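You operate a simulated robot arm through the tools that you are given. There is no shell and no other tool.

Carry out the task below with a simulated robot arm. There is one attempt and no reset: what you move stays moved.

TASK
Put things in order on the worktop. At the end: the silver steel pin stands where the grey stone pestle stood; the grey stone pestle stands where the soy sauce bottle stood; the soy sauce bottle stands where the beige dish brush stood; the beige dish brush stands on top of the beige sandwich; the white peas tub stands on top of the blue ice pack; whatever was shut is shut again. Leave all else as you found it, and nothing knocked over.

It is judged by the outcome, as a careful person would: the job done as asked, and still so three seconds after it is handed in. It fails if anything else is knocked over, pushed out of place, dropped, spilled or broken.

THE ROBOT
A 6-joint arm with a two-finger gripper, fixed in place. Base frame: the origin is at the foot of the arm, x ahead of it, y to its left, z up; the work surface is at about z = 0. Units: m, degrees, N and s.
With the tool pointing down near the work surface it reaches from about 0.18 to 0.48 m from the base axis. Its first joint turns from -66.0 to 66.0 degrees. Payload 1.76 kg.
The TCP is the grasp point between the finger pads, 0.029 m short of the fingertips. In the tool frame z runs along the fingers and y along their closing line. The gripper opens to 0.082 m. The gripper's body begins 0.058 m behind the TCP.
Orientation is that of the tool frame in the base frame, as a unit quaternion [x, y, z, w]. With the fingers straight down and closing along the base's y, the tool's x points along the base's -x, its y along +y and its z along -z.

THE INTERFACE
- The arm moves only by the tool step_arm. Its argument "steps" is a list of rows, each a list of 6 numbers: the shift along the tool's x, y, z in m, then the turn, a rotation vector about the tool's x, y, z in degrees. In form: [[tx, ty, tz, rx, ry, rz], ...]. A call has 1 to 20 rows; each row is the pose to reach, as a shift and turn from the pose commanded when the call began, along the tool's axes at that moment. "fingers" is the finger opening in m, from 0 to 0.082, set as the call begins (left out, the last holds). Rows are played at 5 a second. More than 0.05 m and 8.6 degrees between two rows, or a gripper value outside its range, and nothing of the call is played. A pose out of reach is approached as far as the arm can. The call stops where the force on the tool passes 40 N (or 10 N more than at its start, if that is more) or the arm is blocked; 0.2 s more then pass. Each finger halts on what it meets, pressing with about 34 N; the grip force reading is that of the motor and also rises with nothing between the fingers. The clock runs only during rows and for 0.2 s after the last one: add rows that repeat a pose to give the fingers time. It gives the time, the measured TCP pose, the force on the tool (base axes), the opening and the grip force at its end, in the units of the frame above (readings bear some noise), with the torque about the TCP (base axes, N m) and any sound that the robot's microphone picked up.
- Cameras (640 x 400 px; columns grow to the right, rows downward): "scene" is fixed at [0.0542, 0.3347, 0.4351]; the picture's right is [-0.69, -0.73, 0.00], its down [-0.38, 0.36, -0.85] and it looks along [0.62, -0.59, -0.52] (base axes); focal length 214 px, centre (320, 200). "wrist" rides on the gripper at [0.079, 0.004, -0.089] in the tool frame; the picture's right is [-0.05, 1.00, 0.00], its down [-0.71, -0.04, -0.71] and it looks along [-0.71, -0.04, 0.71] (tool axes); focal length 256 px, centre (320, 200). There is no depth. A picture from a camera that has moved, and an enlarged one, comes with that camera's place and axes in the base frame and with its lens. The place of the scene camera against the robot may be out by one fixed shift of up to 0.018 m in any direction.
- get_image(camera): a new picture of that camera. It takes no simulated time.
- zoom(camera, box): a new picture of the part [left, top, right, bottom] of that camera's present view, enlarged. It takes no simulated time.
- hand_in(): hands the job in; it is judged then, once.

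Places have to be worked out from the pictures, the camera data and where the tool is seen. Open the gripper and draw the arm clear of the work before you hand the job in, unless the task says otherwise.

The tools are called after ">>>" as name(argument=value, ...) on one line, values as JSON. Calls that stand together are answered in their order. step_arm: Moves the arm, as the interface text tells. Its arguments: {"type":"object","properties":{"steps":{"type":"array"},"fingers":{"type":"number"}},"required":["steps"]} The other tools are called the same way: get_image (camera) takes a picture; zoom (camera, box) takes an enlarged picture of a part of a camera's view; hand_in () hands the job in.

At the start:

```text
clock: 0.0
ee_pos: [0.2338, 0.1786, 0.3245]
tool_rot: [0.001, 1.0, 0.0, 0.0]
wrist_force: [-1.4, 0.0, -0.7]
wrist_torque: [0.01, 0.0, 0.01]
grip_width: 0.0818
finger_force: 0.1
```

scene: 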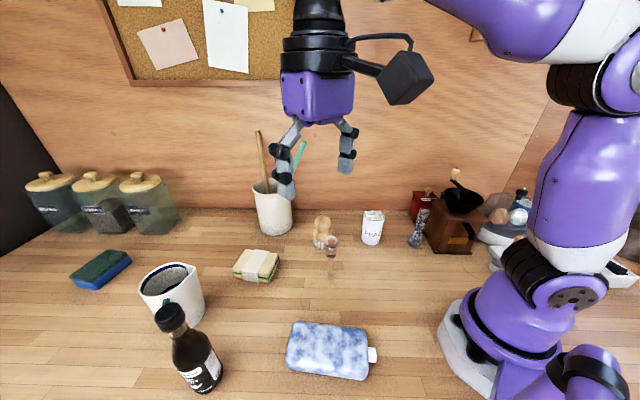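
wrist: 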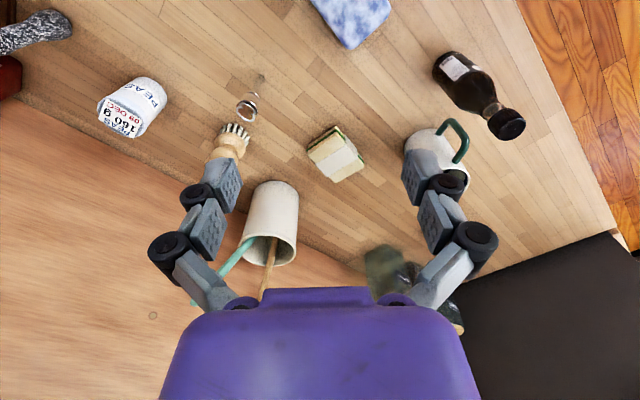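

I'll start by looking closely at the scene before moving anything.

>>> zoom(camera="scene", box=[380, 150, 640, 312])

>>> zoom(camera="scene", box=[220, 180, 420, 305])

>>> zoom(camera="scene", box=[10, 150, 250, 300])

>>> zoom(camera="scene", box=[60, 240, 300, 400])

>>> zoom(camera="wrist", box=[0, 0, 320, 200])

>>> zoom(camera="wrist", box=[300, 0, 620, 200])

```text
2.46 times, centred on (510, 231) of scene
camera zoom: at [0.0542, 0.3347, 0.4351], right [-0.69, -0.73, 0.0], down [-0.38, 0.36, -0.85], along [0.62, -0.59, -0.52], focal length 528 px, centre (-148, 124)
```

zoom: 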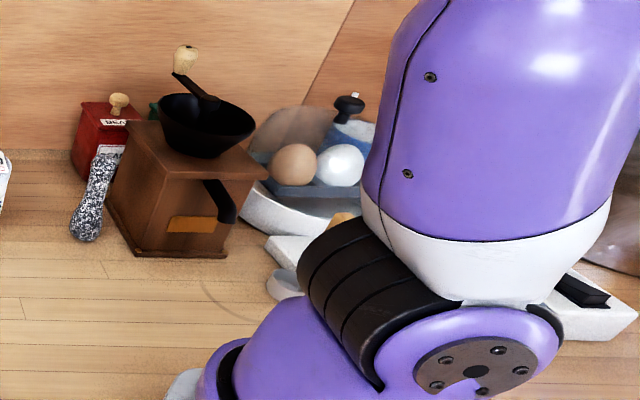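

```text
3.20 times, centred on (320, 242) of scene
camera zoom: at [0.0542, 0.3347, 0.4351], right [-0.69, -0.73, 0.0], down [-0.38, 0.36, -0.85], along [0.62, -0.59, -0.52], focal length 686 px, centre (320, 64)
```

zoom: 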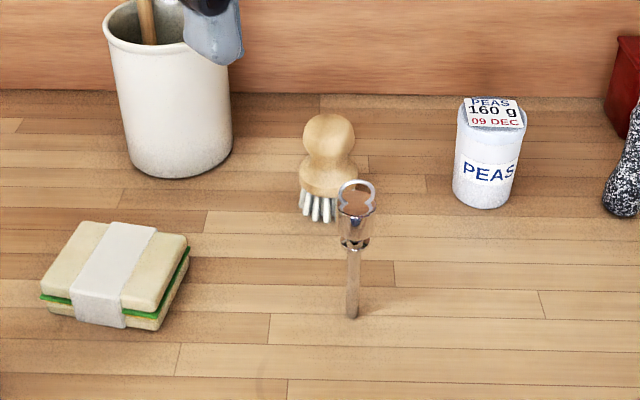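

```text
2.67 times, centred on (130, 225) of scene
camera zoom: at [0.0542, 0.3347, 0.4351], right [-0.69, -0.73, 0.0], down [-0.38, 0.36, -0.85], along [0.62, -0.59, -0.52], focal length 572 px, centre (827, 133)
```

zoom: 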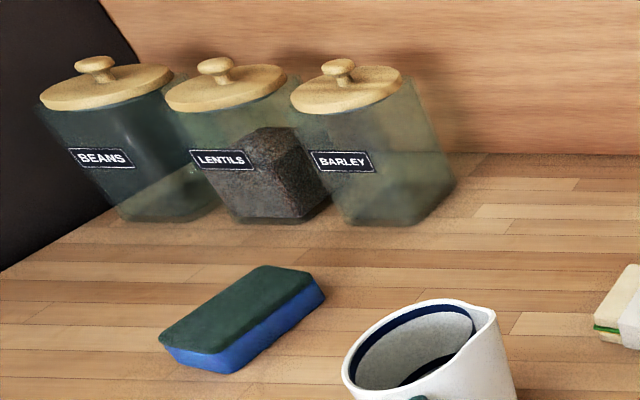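

```text
2.50 times, centred on (180, 320) of scene
camera zoom: at [0.0542, 0.3347, 0.4351], right [-0.69, -0.73, 0.0], down [-0.38, 0.36, -0.85], along [0.62, -0.59, -0.52], focal length 536 px, centre (670, -100)
```

zoom: 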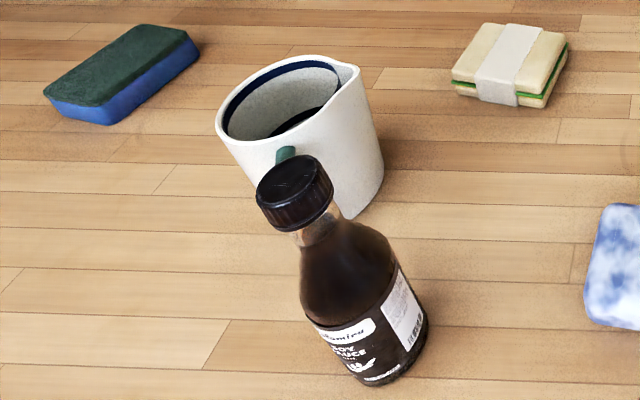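

```text
2.00 times, centred on (160, 100) of wrist
camera zoom: at [0.1542, 0.1837, 0.4142], right [0.05, 1.0, 0.0], down [0.7, -0.04, 0.71], along [0.71, -0.04, -0.71], focal length 512 px, centre (640, 400)
```

zoom: 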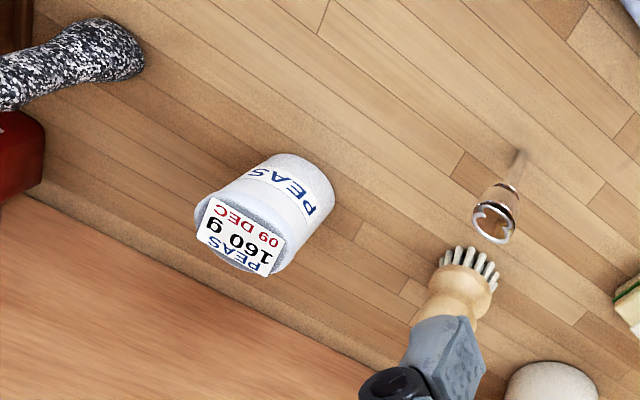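

```text
2.00 times, centred on (460, 100) of wrist
camera zoom: at [0.1542, 0.1837, 0.4142], right [0.05, 1.0, 0.0], down [0.7, -0.04, 0.71], along [0.71, -0.04, -0.71], focal length 512 px, centre (40, 400)
```

zoom: 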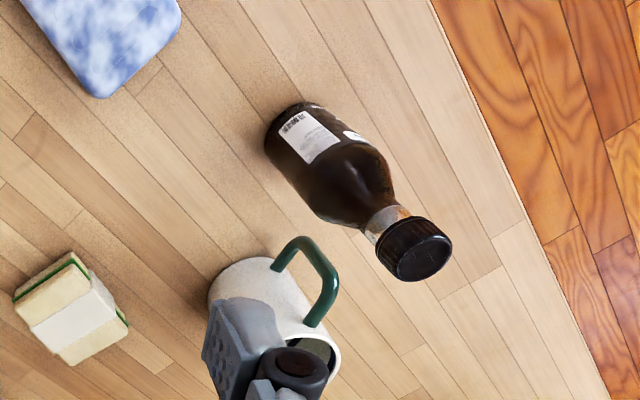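

No object needs opening: the pin stands in front of the brush, and the pestle is by the grinder. I estimate the brush at (0.40, 0.01), pin (0.295, 0.08), peas (0.30, -0.09), pestle (0.21, -0.17), bottle (0.29, 0.37) and sandwich (0.43, 0.20). I'll move to a mid-position for a closer look at the pin and brush.

>>> step_arm(steps=[[-0.01, -0.03, 0.02, 0, 0, 0], [-0.02, -0.065, 0.04, 0, 0, 0], [-0.035, -0.1, 0.06, 0, 0, 0], [-0.046, -0.129, 0.075, 0, 0, 0], [-0.046, -0.129, 0.075, 0, 0, 0]], fingers=0.082)

>>> get_image(camera="wrist")

>>> get_image(camera="scene")

```text
clock: 1.2
ee_pos: [0.2816, 0.048, 0.2499]
tool_rot: [0.0, 1.0, 0.0, 0.001]
wrist_force: [-0.1, -0.5, 1.0]
wrist_torque: [-0.03, -0.01, -0.03]
grip_width: 0.0822
finger_force: 0.1
```

```text
taken
camera wrist: at [0.2012, 0.0533, 0.3392], right [0.05, 1.0, 0.0], down [0.7, -0.04, 0.71], along [0.71, -0.04, -0.71], focal length 256 px, centre (320, 200)
```

wrist: 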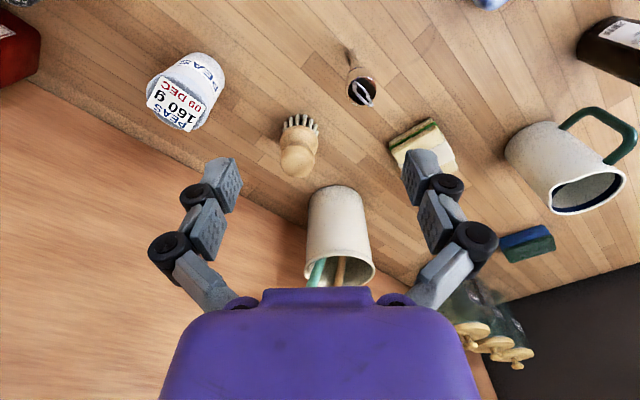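

```text
taken
```

scene: 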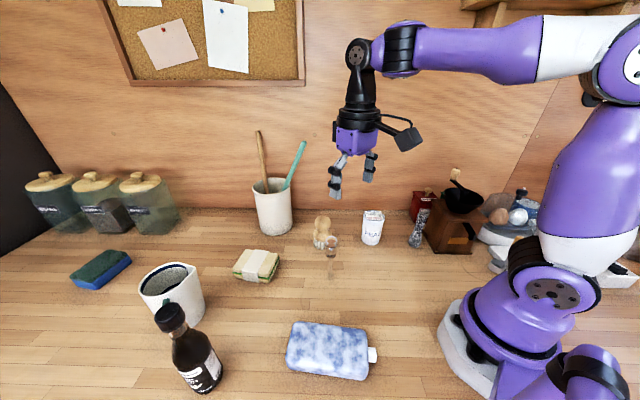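

>>> zoom(camera="wrist", box=[240, 30, 480, 180])

>>> zoom(camera="scene", box=[290, 200, 400, 290])

```text
2.67 times, centred on (360, 105) of wrist
camera zoom: at [0.2012, 0.0533, 0.3392], right [0.05, 1.0, 0.0], down [0.7, -0.04, 0.71], along [0.71, -0.04, -0.71], focal length 683 px, centre (213, 453)
```

zoom: 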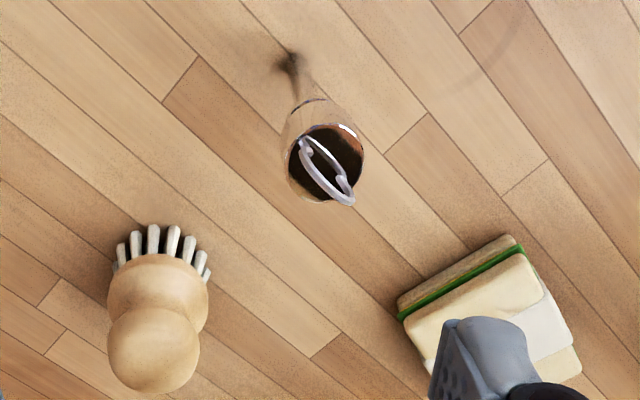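

```text
4.44 times, centred on (345, 245) of scene
camera zoom: at [0.0542, 0.3347, 0.4351], right [-0.69, -0.73, 0.0], down [-0.38, 0.36, -0.85], along [0.62, -0.59, -0.52], focal length 953 px, centre (209, 0)
```

zoom: 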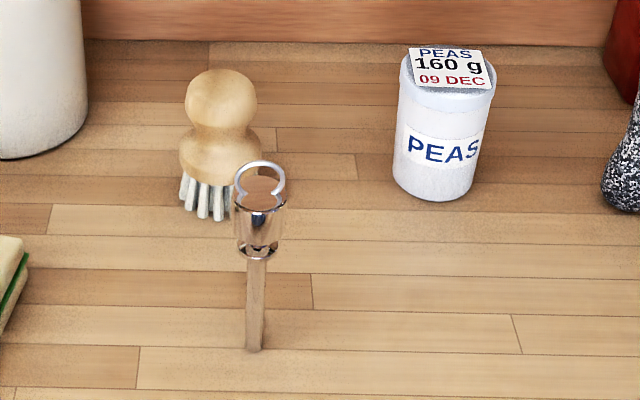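

The pin is about 0.13 m tall at (0.297, 0.083), with a head about 25 mm across between z 0.074 and 0.106 and a thin shaft below. The brush is at about (0.394, 0.014) with its top near z 0.095. I'll move over the brush to check alignment.

>>> step_arm(steps=[[-0.03, -0.01, 0.025, 0, 0, 0], [-0.06, -0.02, 0.05, 0, 0, 0], [-0.09, -0.03, 0.075, 0, 0, 0], [-0.112, -0.034, 0.1, 0, 0, 0], [-0.112, -0.034, 0.105, 0, 0, 0], [-0.112, -0.034, 0.105, 0, 0, 0]])

>>> get_image(camera="wrist")

>>> get_image(camera="scene")

```text
clock: 2.6
ee_pos: [0.392, 0.0157, 0.1448]
tool_rot: [-0.001, 1.0, 0.0, 0.001]
wrist_force: [0.2, -0.1, 0.6]
wrist_torque: [0.01, -0.01, 0.0]
grip_width: 0.082
finger_force: 0.0
```

```text
taken
camera wrist: at [0.3126, 0.021, 0.2347], right [0.05, 1.0, 0.0], down [0.7, -0.04, 0.71], along [0.71, -0.04, -0.71], focal length 256 px, centre (320, 200)
```

wrist: 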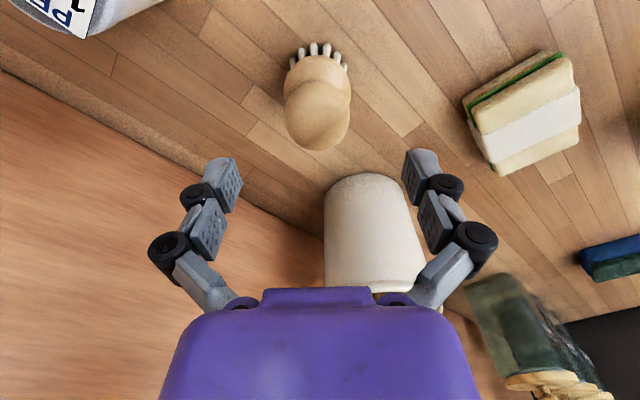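

```text
taken
```

scene: 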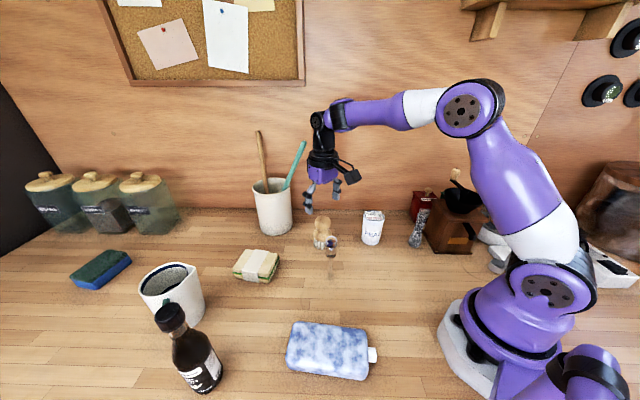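

The brush ball centre is at about (0.396, 0.0145), between the fingers. I'll go straight down to z≈0.068.

>>> step_arm(steps=[[-0.003, -0.001, 0.025, 0, 0, 0], [-0.003, -0.001, 0.05, 0, 0, 0], [-0.003, -0.001, 0.075, 0, 0, 0], [-0.003, -0.001, 0.077, 0, 0, 0]])

>>> get_image(camera="wrist")

>>> zoom(camera="scene", box=[260, 130, 400, 260])

```text
clock: 3.6
ee_pos: [0.3955, 0.0154, 0.0675]
tool_rot: [0.001, 1.0, 0.0, 0.001]
wrist_force: [0.7, 0.0, 0.1]
wrist_torque: [-0.04, 0.05, 0.03]
grip_width: 0.0823
finger_force: 0.1
```

```text
taken
camera wrist: at [0.3157, 0.0196, 0.1573], right [0.05, 1.0, 0.0], down [0.7, -0.04, 0.71], along [0.71, -0.04, -0.71], focal length 256 px, centre (320, 200)
```

wrist: 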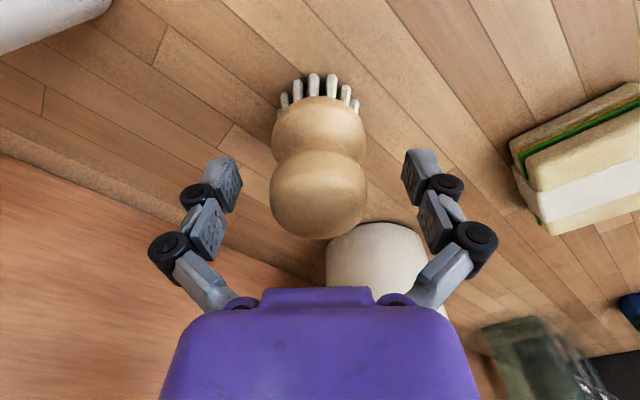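

```text
3.08 times, centred on (330, 195) of scene
camera zoom: at [0.0542, 0.3347, 0.4351], right [-0.69, -0.73, 0.0], down [-0.38, 0.36, -0.85], along [0.62, -0.59, -0.52], focal length 660 px, centre (289, 215)
```

zoom: 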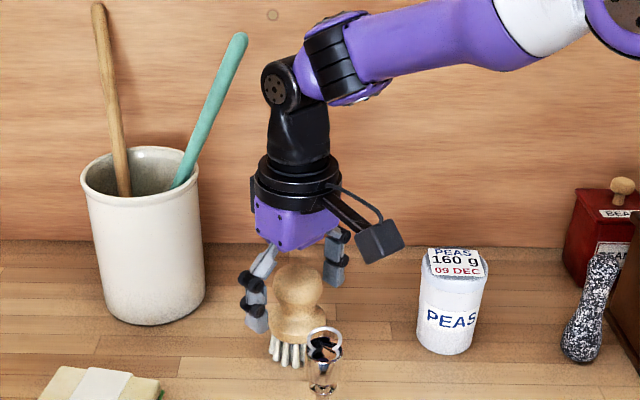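

The ball is centred between the pads, so I'll close the fingers and let them settle.

>>> step_arm(steps=[[0, 0, 0, 0, 0, 0], [0, 0, 0, 0, 0, 0], [0, 0, 0, 0, 0, 0], [0, 0, 0, 0, 0, 0]], fingers=0.02)

>>> zoom(camera="scene", box=[200, 130, 340, 290])

>>> get_image(camera="wrist")

```text
clock: 4.3
ee_pos: [0.3957, 0.0147, 0.0714]
tool_rot: [0.0, 1.0, 0.0, 0.002]
wrist_force: [-3.2, -1.0, 5.9]
wrist_torque: [0.01, 0.06, 0.02]
grip_width: 0.0423
finger_force: 34.4
stopped in row 3: the force on the tool passed its limit at 41 N (the readings are from after the stop); the commanded pose is now the measured one
```

```text
2.50 times, centred on (270, 210) of scene
camera zoom: at [0.0542, 0.3347, 0.4351], right [-0.69, -0.73, 0.0], down [-0.38, 0.36, -0.85], along [0.62, -0.59, -0.52], focal length 536 px, centre (445, 175)
```

zoom: 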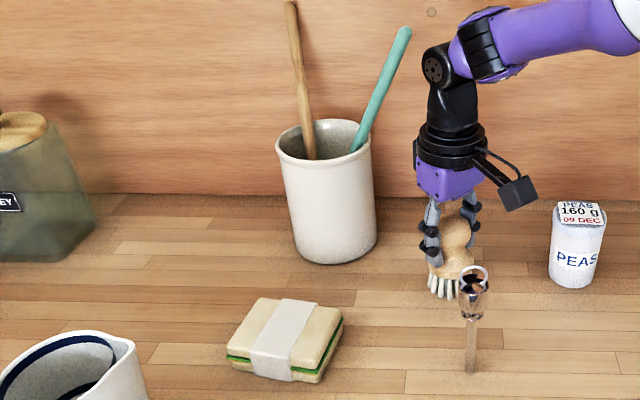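

```text
taken
camera wrist: at [0.3163, 0.0196, 0.1595], right [0.05, 1.0, 0.0], down [0.7, -0.04, 0.71], along [0.71, -0.04, -0.7], focal length 256 px, centre (320, 200)
```

wrist: 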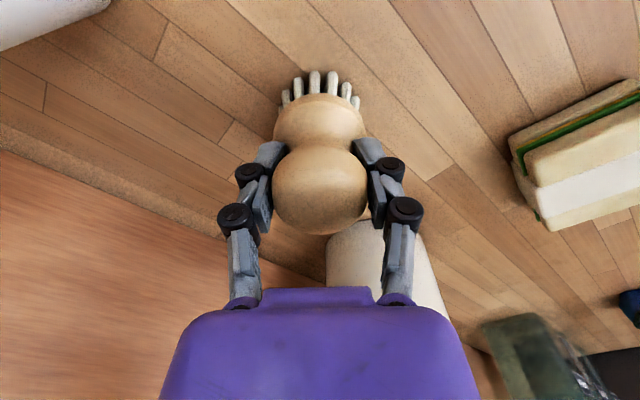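

The brush is gripped at 42 mm and the tool rode up about 4 mm against the shoulder. I'll lift it gently and check that it hangs straight.

>>> step_arm(steps=[[0, 0, -0.01, 0, 0, 0], [0, 0, -0.03, 0, 0, 0], [0, 0, -0.06, 0, 0, 0], [0, 0, -0.08, 0, 0, 0], [0, 0, -0.08, 0, 0, 0]])

>>> zoom(camera="scene", box=[200, 130, 340, 290])

>>> get_image(camera="wrist")

```text
clock: 5.5
ee_pos: [0.3967, 0.0144, 0.1503]
tool_rot: [0.0, 1.0, 0.0, 0.003]
wrist_force: [0.7, 0.2, -0.9]
wrist_torque: [0.05, 0.04, 0.05]
grip_width: 0.0418
finger_force: 34.0
```

```text
2.50 times, centred on (270, 210) of scene
camera zoom: at [0.0542, 0.3347, 0.4351], right [-0.69, -0.73, 0.0], down [-0.38, 0.36, -0.85], along [0.62, -0.59, -0.52], focal length 536 px, centre (445, 175)
```

zoom: 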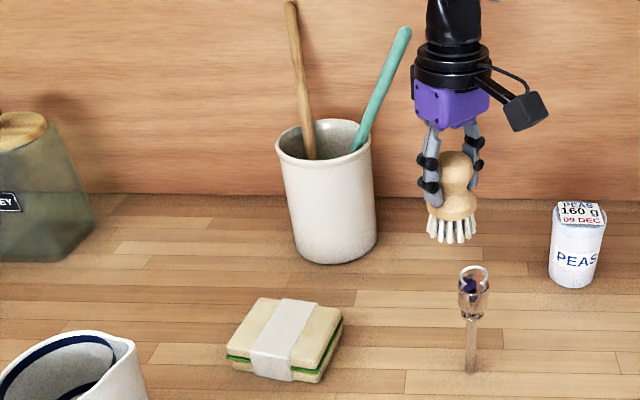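

```text
taken
camera wrist: at [0.315, 0.0203, 0.2397], right [0.05, 1.0, 0.0], down [0.7, -0.04, 0.71], along [0.71, -0.04, -0.7], focal length 256 px, centre (320, 200)
```

wrist: 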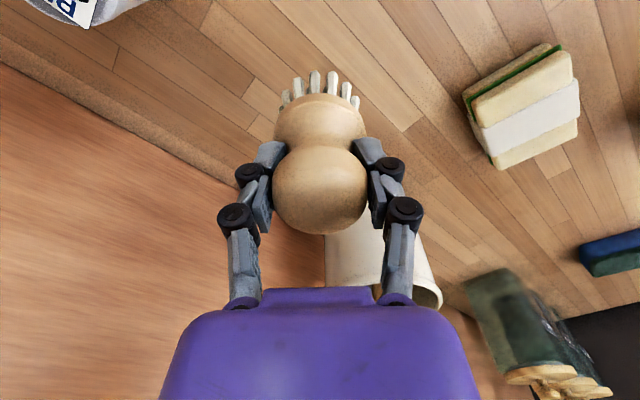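

The brush is held upright with its base about 0.071 below the TCP. I'll zoom on the sandwich to get its centre and top height.

>>> zoom(camera="wrist", box=[420, 20, 620, 200])

>>> zoom(camera="scene", box=[210, 230, 300, 290])

```text
2.22 times, centred on (520, 110) of wrist
camera zoom: at [0.315, 0.0203, 0.2397], right [0.05, 1.0, 0.0], down [0.7, -0.04, 0.71], along [0.71, -0.04, -0.7], focal length 569 px, centre (-124, 400)
```

zoom: 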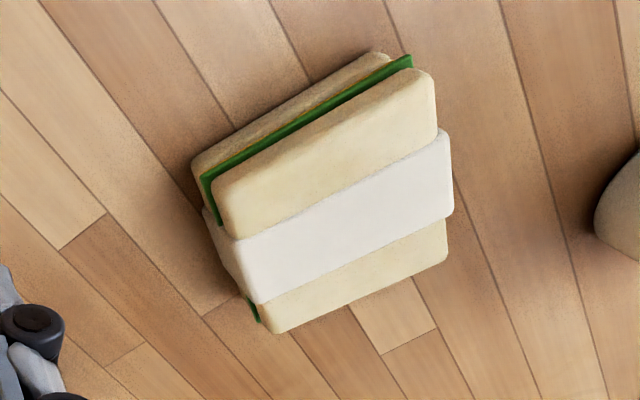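

```text
6.67 times, centred on (255, 260) of scene
camera zoom: at [0.0542, 0.3347, 0.4351], right [-0.69, -0.73, 0.0], down [-0.38, 0.36, -0.85], along [0.62, -0.59, -0.52], focal length 1430 px, centre (753, -200)
```

zoom: 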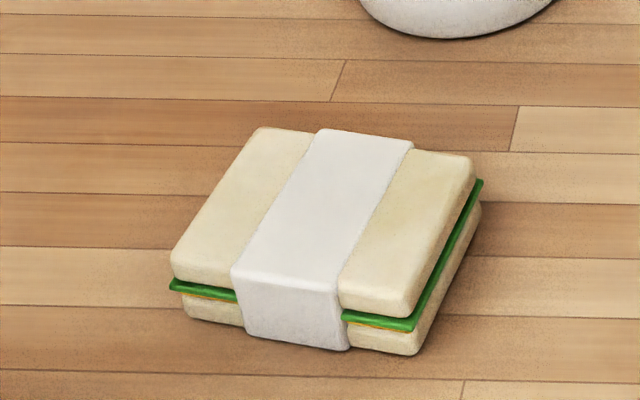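

I make the sandwich about 7×9 cm, with its top centre at (0.438, 0.201) and top z≈0.028, which is near the reach limit. I'll carry the brush across at this height.

>>> step_arm(steps=[[-0.008, 0.035, 0, 0, 0, 0], [-0.016, 0.075, 0, 0, 0, 0], [-0.025, 0.115, 0, 0, 0, 0], [-0.034, 0.155, 0, 0, 0, 0], [-0.04, 0.186, 0, 0, 0, 0], [-0.04, 0.186, 0, 0, 0, 0], [-0.04, 0.186, 0, 0, 0, 0]])

>>> get_image(camera="wrist")

>>> zoom(camera="scene", box=[170, 130, 330, 290])

```text
clock: 7.1
ee_pos: [0.4216, 0.1936, 0.147]
tool_rot: [0.0, 1.0, 0.0, 0.004]
wrist_force: [0.0, 0.7, -0.6]
wrist_torque: [0.01, 0.0, 0.02]
grip_width: 0.0417
finger_force: 33.7
out of reach, approached as far as the arm can: row 5, 6, 7
```

```text
taken
camera wrist: at [0.3412, 0.1988, 0.2358], right [0.05, 1.0, 0.0], down [0.7, -0.04, 0.71], along [0.71, -0.04, -0.7], focal length 256 px, centre (320, 200)
```

wrist: 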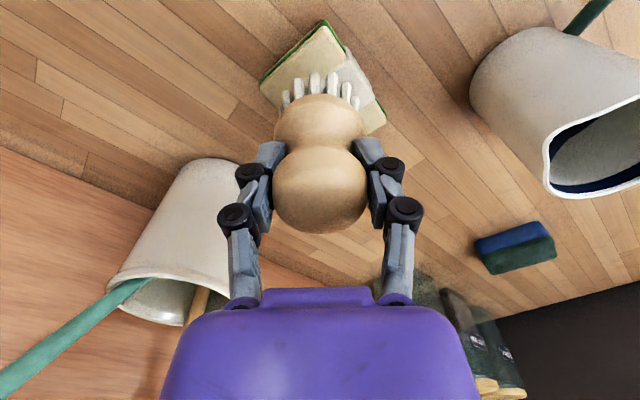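

```text
2.50 times, centred on (250, 210) of scene
camera zoom: at [0.0542, 0.3347, 0.4351], right [-0.69, -0.73, 0.0], down [-0.38, 0.36, -0.85], along [0.62, -0.59, -0.52], focal length 536 px, centre (495, 175)
```

zoom: 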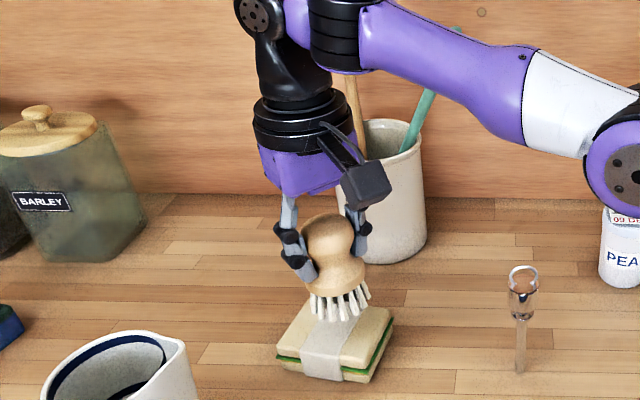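

At this height the arm tops out at r≈0.464, about 17 mm short of the sandwich centre at (0.437, 0.200). Reach should grow lower down, so I'll descend while edging outward.

>>> step_arm(steps=[[-0.003, 0.001, 0.012, 0, 0, 0], [-0.007, 0.003, 0.024, 0, 0, 0], [-0.0125, 0.0055, 0.036, 0, 0, 0], [-0.0125, 0.0055, 0.038, 0, 0, 0], [-0.0125, 0.0055, 0.038, 0, 0, 0]])

>>> get_image(camera="wrist")

>>> zoom(camera="scene", box=[200, 180, 320, 290])

```text
clock: 8.3
ee_pos: [0.4314, 0.1988, 0.1078]
tool_rot: [0.0, 1.0, 0.001, 0.004]
wrist_force: [-0.2, -0.4, -0.5]
wrist_torque: [0.02, 0.01, 0.0]
grip_width: 0.042
finger_force: 33.8
out of reach, approached as far as the arm can: row 3, 4, 5
```

```text
taken
camera wrist: at [0.3504, 0.2026, 0.1972], right [0.05, 1.0, 0.0], down [0.7, -0.04, 0.71], along [0.71, -0.04, -0.7], focal length 256 px, centre (320, 200)
```

wrist: 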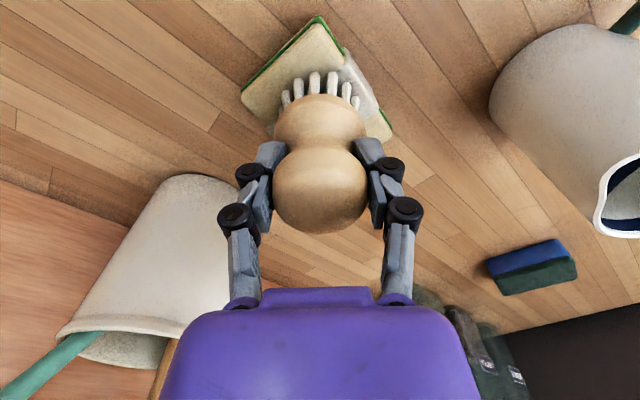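

```text
3.64 times, centred on (260, 235) of scene
camera zoom: at [0.0542, 0.3347, 0.4351], right [-0.69, -0.73, 0.0], down [-0.38, 0.36, -0.85], along [0.62, -0.59, -0.52], focal length 780 px, centre (538, 73)
```

zoom: 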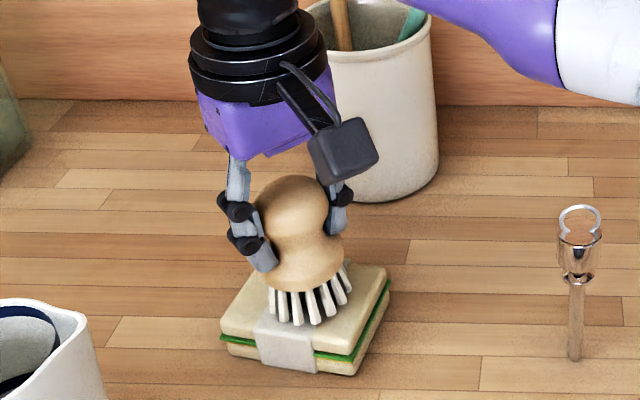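

The brush is now over the sandwich, about 6 mm from its centre, which is fine. I'll lower it in small steps and watch the force.

>>> step_arm(steps=[[0, 0, 0.001, 0, 0, 0], [0, 0, 0.002, 0, 0, 0], [0, 0, 0.003, 0, 0, 0], [0, 0, 0.004, 0, 0, 0], [0, 0, 0.005, 0, 0, 0], [0, 0, 0.005, 0, 0, 0]])

>>> zoom(camera="scene", box=[220, 220, 300, 285])

```text
clock: 9.7
ee_pos: [0.431, 0.1977, 0.105]
tool_rot: [0.001, 1.0, 0.0, 0.005]
wrist_force: [-10.0, -2.1, 37.1]
wrist_torque: [-0.05, 0.43, -0.03]
grip_width: 0.042
finger_force: 34.1
```

```text
6.15 times, centred on (260, 252) of scene
camera zoom: at [0.0541, 0.3346, 0.4352], right [-0.69, -0.73, 0.0], down [-0.38, 0.36, -0.85], along [0.62, -0.59, -0.52], focal length 1320 px, centre (689, -123)
```

zoom: 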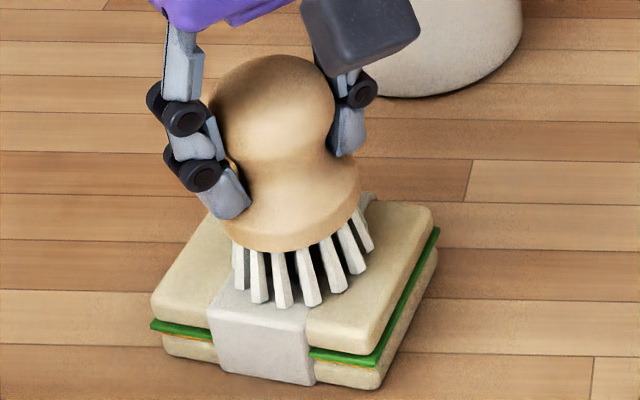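

The brush met the sandwich at z≈0.105 with 37 N of press. I'll relieve the pressure, then open the fingers.

>>> step_arm(steps=[[0, 0, -0.001, 0, 0, 0], [0, 0, -0.002, 0, 0, 0], [0, 0, -0.002, 0, 0, 0]])

```text
clock: 10.5
ee_pos: [0.4322, 0.1983, 0.1056]
tool_rot: [0.001, 1.0, 0.001, 0.004]
wrist_force: [8.9, 0.1, 19.0]
wrist_torque: [-0.04, -0.79, -0.02]
grip_width: 0.0421
finger_force: 33.7
```

There is still about 19 N pressing down, so I'll ease up a further 1 mm.

>>> step_arm(steps=[[0, 0, -0.0005, 0, 0, 0], [0, 0, -0.001, 0, 0, 0], [0, 0, -0.001, 0, 0, 0]])

>>> zoom(camera="scene", box=[220, 220, 300, 285])

```text
clock: 11.3
ee_pos: [0.4306, 0.1968, 0.1051]
tool_rot: [0.0, 1.0, -0.001, 0.002]
wrist_force: [0.5, 3.2, 9.3]
wrist_torque: [0.21, -0.23, 0.02]
grip_width: 0.042
finger_force: 34.1
```

```text
6.15 times, centred on (260, 252) of scene
camera zoom: at [0.0542, 0.3347, 0.4351], right [-0.69, -0.73, 0.0], down [-0.38, 0.36, -0.85], along [0.62, -0.59, -0.52], focal length 1320 px, centre (689, -123)
```

zoom: 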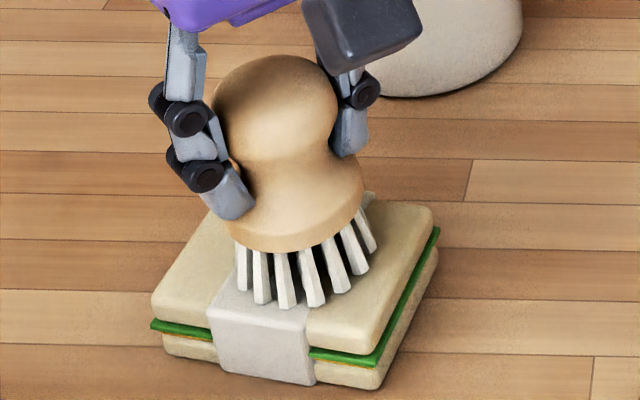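

The contact force is down to 9 N and the brush is upright on the sandwich. I'll open the fingers.

>>> step_arm(steps=[[0, 0, 0, 0, 0, 0], [0, 0, 0, 0, 0, 0], [0, 0, 0, 0, 0, 0]], fingers=0.075)

>>> get_image(camera="wrist")

>>> zoom(camera="scene", box=[210, 200, 310, 290])

```text
clock: 12.1
ee_pos: [0.4306, 0.1974, 0.1058]
tool_rot: [-0.001, 1.0, -0.001, 0.003]
wrist_force: [0.0, -0.5, 0.1]
wrist_torque: [-0.02, 0.0, -0.02]
grip_width: 0.0748
finger_force: 0.0
```

```text
taken
camera wrist: at [0.3505, 0.2021, 0.195], right [0.05, 1.0, 0.0], down [0.7, -0.04, 0.71], along [0.71, -0.04, -0.7], focal length 256 px, centre (320, 200)
```

wrist: 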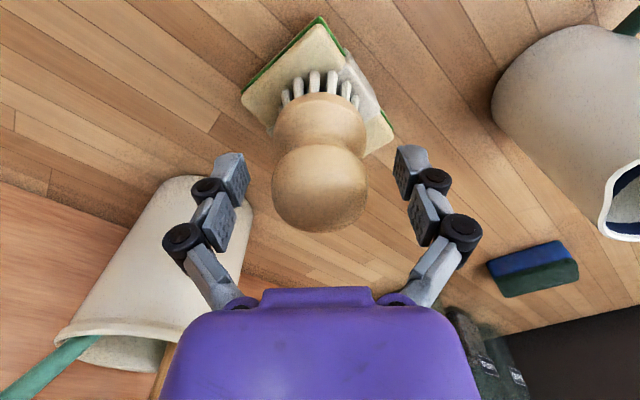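

```text
4.44 times, centred on (260, 245) of scene
camera zoom: at [0.0542, 0.3347, 0.4351], right [-0.69, -0.73, 0.0], down [-0.38, 0.36, -0.85], along [0.62, -0.59, -0.52], focal length 953 px, centre (587, 0)
```

zoom: 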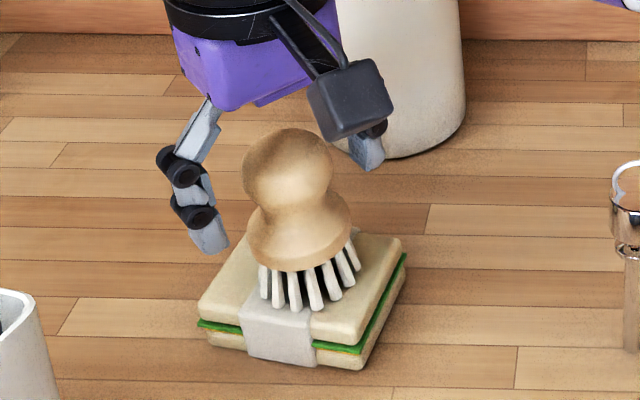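

The brush stands on the sandwich. I'll back away upward and inward, keeping the brush in the gap between the fingers.

>>> step_arm(steps=[[0.002, 0, -0.02, 0, 0, 0], [0.01, 0, -0.04, 0, 0, 0], [0.018, 0, -0.07, 0, 0, 0], [0.035, 0, -0.1, 0, 0, 0], [0.07, 0, -0.12, 0, 0, 0], [0.1, 0.01, -0.13, 0, 0, 0], [0.1, 0.01, -0.13, 0, 0, 0]], fingers=0.082)

>>> get_image(camera="wrist")

>>> get_image(camera="scene")

```text
clock: 13.7
ee_pos: [0.3298, 0.2056, 0.2351]
tool_rot: [0.0, 1.0, 0.0, 0.004]
wrist_force: [-0.4, -0.5, 0.3]
wrist_torque: [0.0, -0.02, 0.01]
grip_width: 0.0818
finger_force: 0.0
```

```text
taken
camera wrist: at [0.2484, 0.2108, 0.3245], right [0.05, 1.0, 0.0], down [0.7, -0.04, 0.71], along [0.71, -0.04, -0.7], focal length 256 px, centre (320, 200)
```

wrist: 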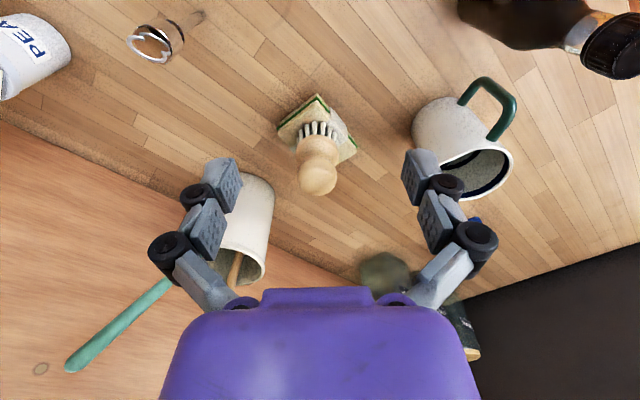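

```text
taken
```

scene: 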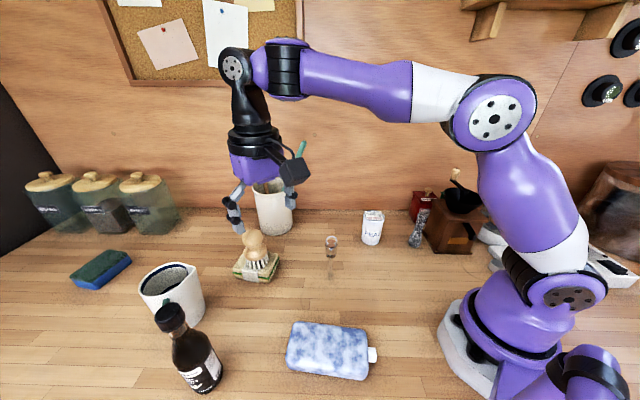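

The brush is left standing upright on the sandwich. Triangulating, the bottle cap top is at about (0.297, 0.369, 0.168), r≈0.474, with the mug handle near (0.354, 0.371). A vertical tool can't reach that at cap height, so I'll yaw 51° to face it, then tilt the tool outward.

>>> step_arm(steps=[[0.011, 0.015, -0.004, 0, 0, -7.3], [0.022, 0.03, -0.008, 0, 0, -14.6], [0.033, 0.045, -0.012, 0, 0, -21.9], [0.044, 0.06, -0.016, 0, 0, -29.2], [0.055, 0.075, -0.02, 0, 0, -36.5], [0.067, 0.09, -0.025, 0, 0, -43.8], [0.078, 0.105, -0.025, 0, 0, -51.1], [0.078, 0.105, -0.025, 0, 0, -51.1]])

>>> get_image(camera="wrist")

>>> get_image(camera="scene")

```text
clock: 15.5
ee_pos: [0.2514, 0.312, 0.2618]
tool_rot: [-0.432, 0.902, -0.001, 0.004]
wrist_force: [-0.1, 1.0, 0.3]
wrist_torque: [0.02, -0.02, 0.02]
grip_width: 0.0821
finger_force: 0.0
```

```text
taken
camera wrist: at [0.197, 0.253, 0.3502], right [-0.74, 0.67, 0.0], down [0.47, 0.53, 0.71], along [0.48, 0.53, -0.7], focal length 256 px, centre (320, 200)
```

wrist: 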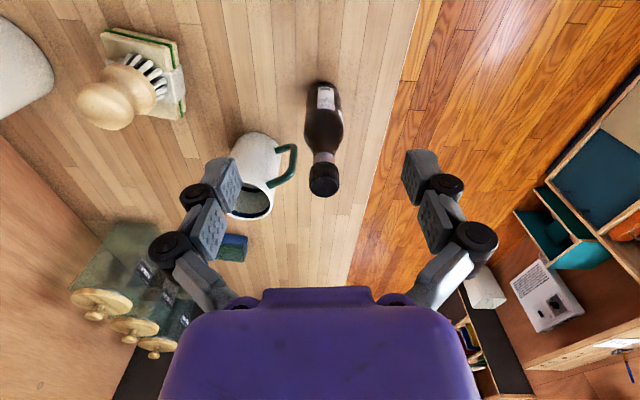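

```text
taken
```

scene: 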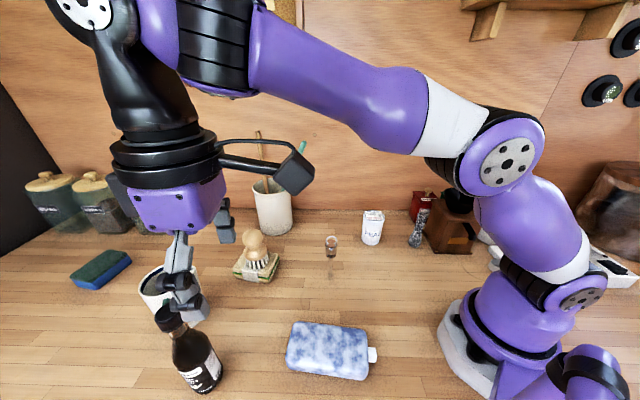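

>>> zoom(camera="wrist", box=[220, 60, 420, 240])

```text
2.22 times, centred on (320, 150) of wrist
camera zoom: at [0.197, 0.253, 0.3502], right [-0.74, 0.67, 0.0], down [0.47, 0.53, 0.71], along [0.48, 0.53, -0.7], focal length 569 px, centre (320, 311)
```

zoom: 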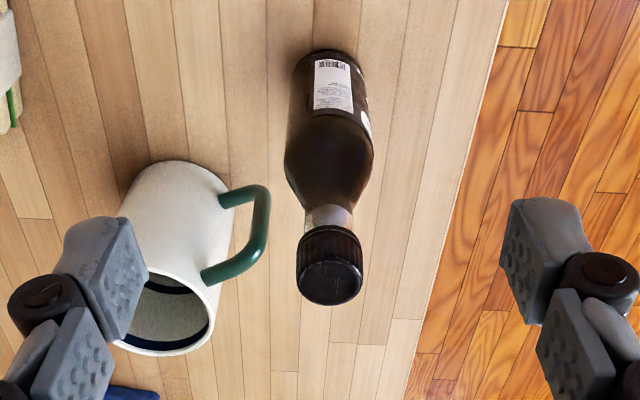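

The bottle base centre comes out at about (0.299, 0.372), with the cap top at z≈0.17–0.178 and the cap about 28 mm wide. I'll tilt the tool 20° outward and move to just above the cap.

>>> step_arm(steps=[[-0.015, 0, 0.01, 0, -7, 0], [-0.03, 0, 0.02, 0, -14, 0], [-0.05, 0, 0.033, 0, -20, 0], [-0.05, 0, 0.033, 0, -20, 0]])

>>> get_image(camera="wrist")

>>> get_image(camera="scene")

```text
clock: 16.5
ee_pos: [0.2862, 0.3555, 0.2295]
tool_rot: [-0.424, 0.889, 0.072, 0.159]
wrist_force: [-0.4, -0.8, 0.2]
wrist_torque: [-0.01, 0.01, 0.03]
grip_width: 0.0822
finger_force: 0.0
out of reach, approached as far as the arm can: row 2, 3, 4
```

```text
taken
camera wrist: at [0.2154, 0.2774, 0.2861], right [-0.75, 0.67, 0.01], down [0.29, 0.3, 0.91], along [0.6, 0.68, -0.42], focal length 256 px, centre (320, 200)
```

wrist: 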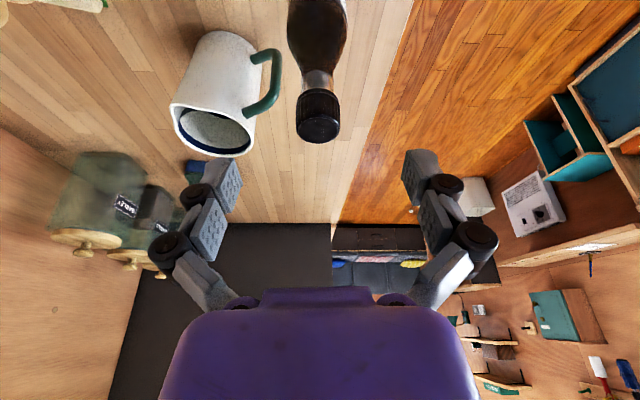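

```text
taken
```

scene: 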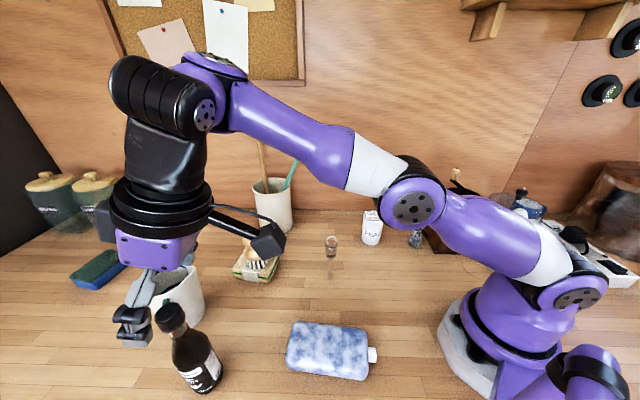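

The TCP is at r=0.456, z=0.23 with a clean 20° tilt, and the cap is laterally centred to within about 1.5 mm. Next I'll descend partway around the cap and check again.

>>> step_arm(steps=[[-0.0015, -0.001, 0.025, 0, 0, 0], [-0.0033, -0.0015, 0.049, 0, 0, 0], [-0.0033, -0.0015, 0.049, 0, 0, 0]])

>>> get_image(camera="wrist")

>>> zoom(camera="scene", box=[80, 200, 280, 400])

```text
clock: 17.3
ee_pos: [0.299, 0.3701, 0.1854]
tool_rot: [-0.425, 0.888, 0.074, 0.161]
wrist_force: [-0.5, -0.5, 0.8]
wrist_torque: [-0.01, 0.02, 0.02]
grip_width: 0.0821
finger_force: 0.1
```

```text
taken
camera wrist: at [0.2288, 0.2908, 0.2418], right [-0.75, 0.67, 0.01], down [0.29, 0.3, 0.91], along [0.6, 0.68, -0.42], focal length 256 px, centre (320, 200)
```

wrist: 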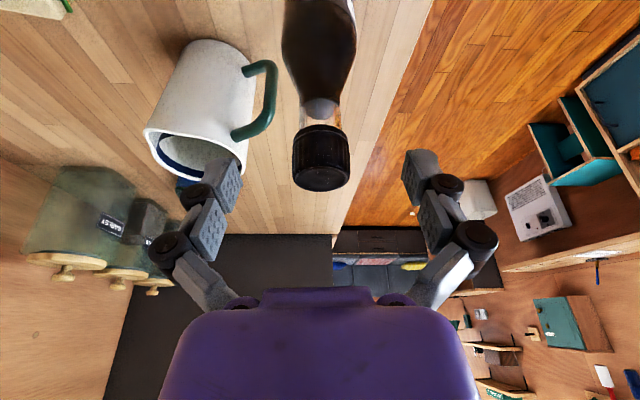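

```text
2.00 times, centred on (180, 300) of scene
camera zoom: at [0.0542, 0.3347, 0.4351], right [-0.69, -0.73, 0.0], down [-0.38, 0.36, -0.85], along [0.62, -0.59, -0.52], focal length 429 px, centre (600, 0)
```

zoom: 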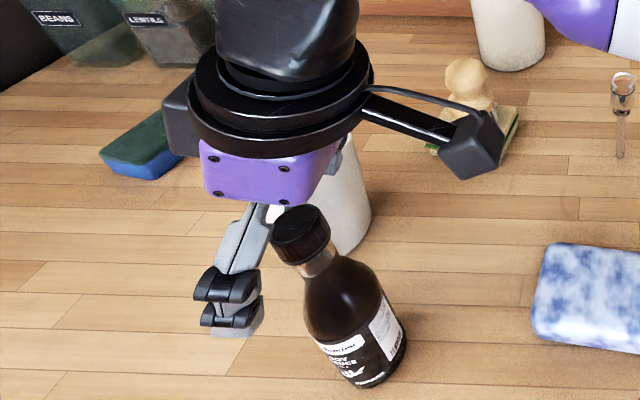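

The cap is now centred between the fingers, with its top at z≈0.178 and r≈0.477. I'll lower to z≈0.163 and then grip the cap.

>>> step_arm(steps=[[0.003, 0, 0.011, 0, 0, 0], [0.0057, 0, 0.0214, 0, 0, 0], [0.0057, 0, 0.0214, 0, 0, 0]])

>>> get_image(camera="wrist")

```text
clock: 18.1
ee_pos: [0.3018, 0.3688, 0.1786]
tool_rot: [-0.426, 0.888, 0.073, 0.157]
wrist_force: [0.0, -0.1, -0.4]
wrist_torque: [-0.03, 0.0, -0.01]
grip_width: 0.0821
finger_force: 0.1
out of reach, approached as far as the arm can: row 1, 2, 3
```

```text
taken
camera wrist: at [0.2307, 0.2908, 0.2363], right [-0.75, 0.67, 0.01], down [0.29, 0.31, 0.91], along [0.6, 0.68, -0.42], focal length 256 px, centre (320, 200)
```

wrist: 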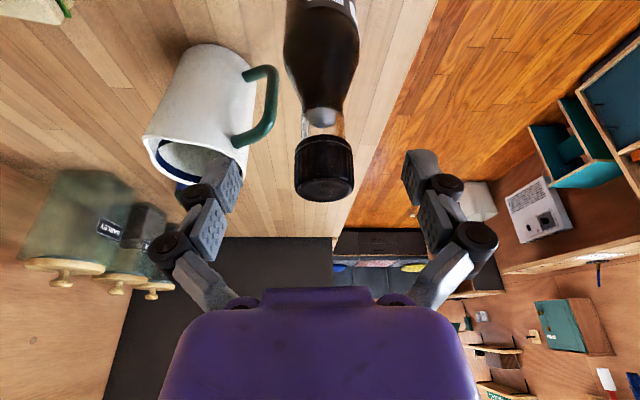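

The 20° tilt seems to hit a wrist limit, since it stopped at z=0.179. A smaller tilt should still give enough reach, so I'll bring it back by 10° about the TCP and then descend.

>>> step_arm(steps=[[0, 0, 0, 0, 5, 0], [0, 0, 0, 0, 10, 0], [0, 0, 0, 0, 10, 0]])

```text
clock: 18.9
ee_pos: [0.3019, 0.3682, 0.1795]
tool_rot: [-0.429, 0.899, 0.036, 0.081]
wrist_force: [0.6, 0.5, -0.1]
wrist_torque: [0.02, 0.05, 0.03]
grip_width: 0.0821
finger_force: 0.1
```

That worked: the tilt is now 10° at the same place. I'll correct about 2 mm sideways and descend to z≈0.163.

>>> step_arm(steps=[[0.0007, 0.0012, 0.008, 0, 0, 0], [0.0014, 0.0023, 0.0165, 0, 0, 0], [0.0014, 0.0023, 0.0165, 0, 0, 0]])

>>> get_image(camera="wrist")

>>> zoom(camera="scene", box=[80, 200, 280, 400])

```text
clock: 19.7
ee_pos: [0.2999, 0.3721, 0.1627]
tool_rot: [-0.429, 0.899, 0.036, 0.081]
wrist_force: [-0.3, -0.3, -0.3]
wrist_torque: [0.0, 0.01, -0.01]
grip_width: 0.0818
finger_force: 0.1
```

```text
taken
camera wrist: at [0.2371, 0.3019, 0.2362], right [-0.74, 0.67, 0.0], down [0.38, 0.42, 0.82], along [0.55, 0.61, -0.57], focal length 256 px, centre (320, 200)
```

wrist: 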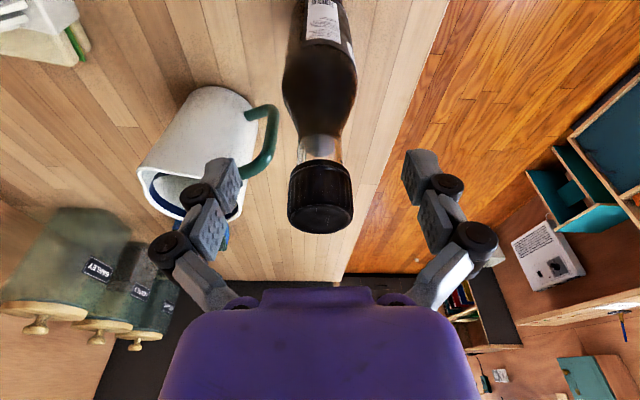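

```text
2.00 times, centred on (180, 300) of scene
camera zoom: at [0.0542, 0.3347, 0.4351], right [-0.69, -0.73, 0.0], down [-0.38, 0.36, -0.85], along [0.62, -0.59, -0.52], focal length 429 px, centre (600, 0)
```

zoom: 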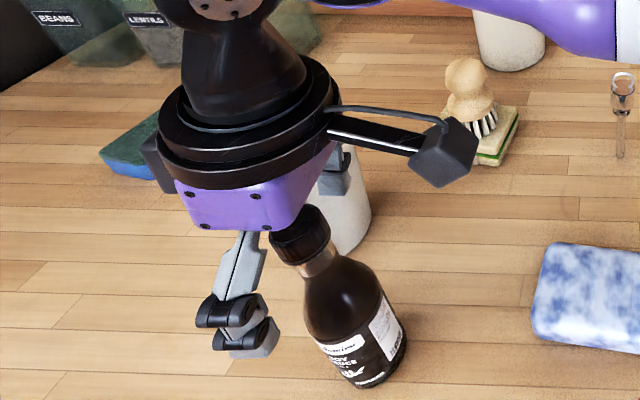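

The cap is centred at column 320, with the TCP at mid-cap height. Closing the fingers on the cap.

>>> step_arm(steps=[[0, 0, 0, 0, 0, 0], [0, 0, 0, 0, 0, 0], [0, 0, 0, 0, 0, 0], [0, 0, 0, 0, 0, 0]], fingers=0.01)

>>> get_image(camera="wrist")

>>> zoom(camera="scene", box=[80, 200, 280, 400])

```text
clock: 20.7
ee_pos: [0.3004, 0.3716, 0.1644]
tool_rot: [-0.429, 0.899, 0.038, 0.084]
wrist_force: [-1.5, -0.7, 29.4]
wrist_torque: [-0.01, -0.03, 0.03]
grip_width: 0.0253
finger_force: 34.0
```

```text
taken
camera wrist: at [0.2371, 0.3019, 0.2375], right [-0.74, 0.67, 0.0], down [0.38, 0.42, 0.82], along [0.55, 0.61, -0.57], focal length 256 px, centre (320, 200)
```

wrist: 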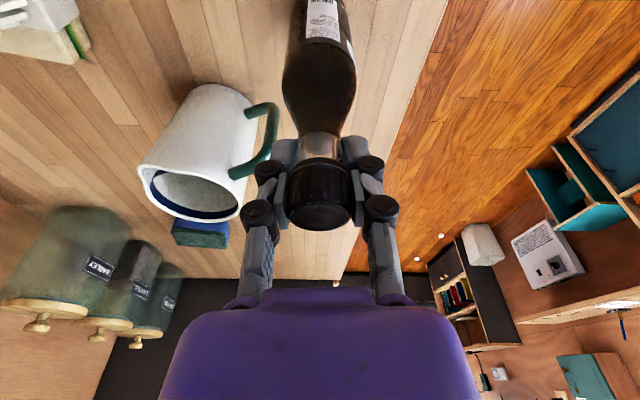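

```text
2.00 times, centred on (180, 300) of scene
camera zoom: at [0.0541, 0.3346, 0.4352], right [-0.69, -0.73, 0.0], down [-0.38, 0.36, -0.85], along [0.62, -0.59, -0.52], focal length 429 px, centre (600, 0)
```

zoom: 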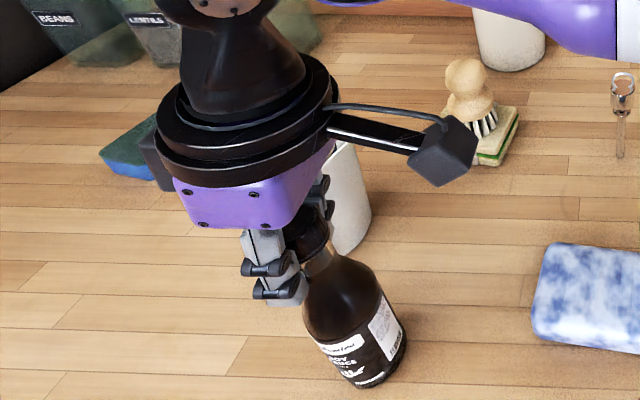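

The cap is gripped at 25 mm. I'll lift the bottle a few centimetres first and check that it comes up straight and clear of the mug handle.

>>> step_arm(steps=[[-0.0009, 0, -0.005, 0, 0, 0], [-0.0037, 0, -0.0197, 0, 0, 0], [-0.0043, 0, -0.05, 0, 0, 0], [-0.0043, 0, -0.05, 0, 0, 0]])

>>> get_image(camera="scene")

>>> get_image(camera="wrist")

```text
clock: 21.7
ee_pos: [0.2966, 0.3681, 0.2134]
tool_rot: [-0.43, 0.899, 0.037, 0.081]
wrist_force: [0.6, -0.5, -2.1]
wrist_torque: [0.01, 0.0, -0.01]
grip_width: 0.0253
finger_force: 33.6
```

```text
taken
```

scene: 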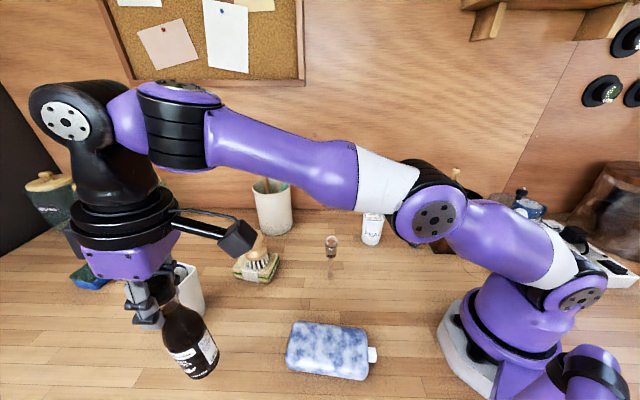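

```text
taken
camera wrist: at [0.234, 0.2973, 0.287], right [-0.74, 0.67, 0.0], down [0.38, 0.42, 0.82], along [0.55, 0.61, -0.57], focal length 256 px, centre (320, 200)
```

wrist: 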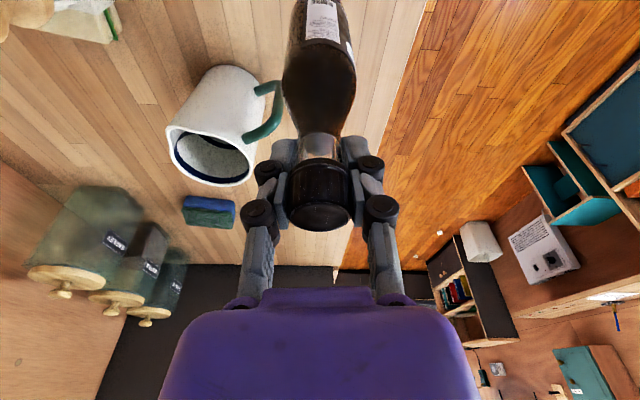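

The bottle hangs upright (about 2 N) and cleared the mug. I'll bring it up and inward to r≈0.36, z≈0.30.

>>> step_arm(steps=[[0.024, 0, -0.035, 0, 0, 0], [0.0539, 0, -0.066, 0, 0, 0], [0.0837, 0, -0.0972, 0, 0, 0], [0.0952, 0, -0.1063, 0, 0, 0], [0.0952, 0, -0.1063, 0, 0, 0]])

>>> get_image(camera="scene")

```text
clock: 22.9
ee_pos: [0.2278, 0.2802, 0.3001]
tool_rot: [-0.429, 0.899, 0.036, 0.081]
wrist_force: [0.2, -0.1, -2.3]
wrist_torque: [0.01, 0.0, -0.02]
grip_width: 0.025
finger_force: 34.1
```

```text
taken
```

scene: 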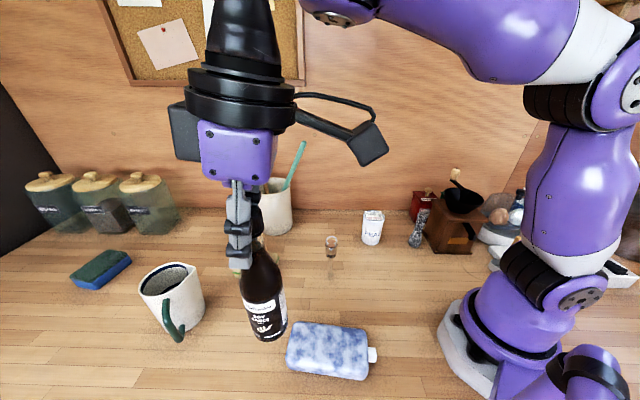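

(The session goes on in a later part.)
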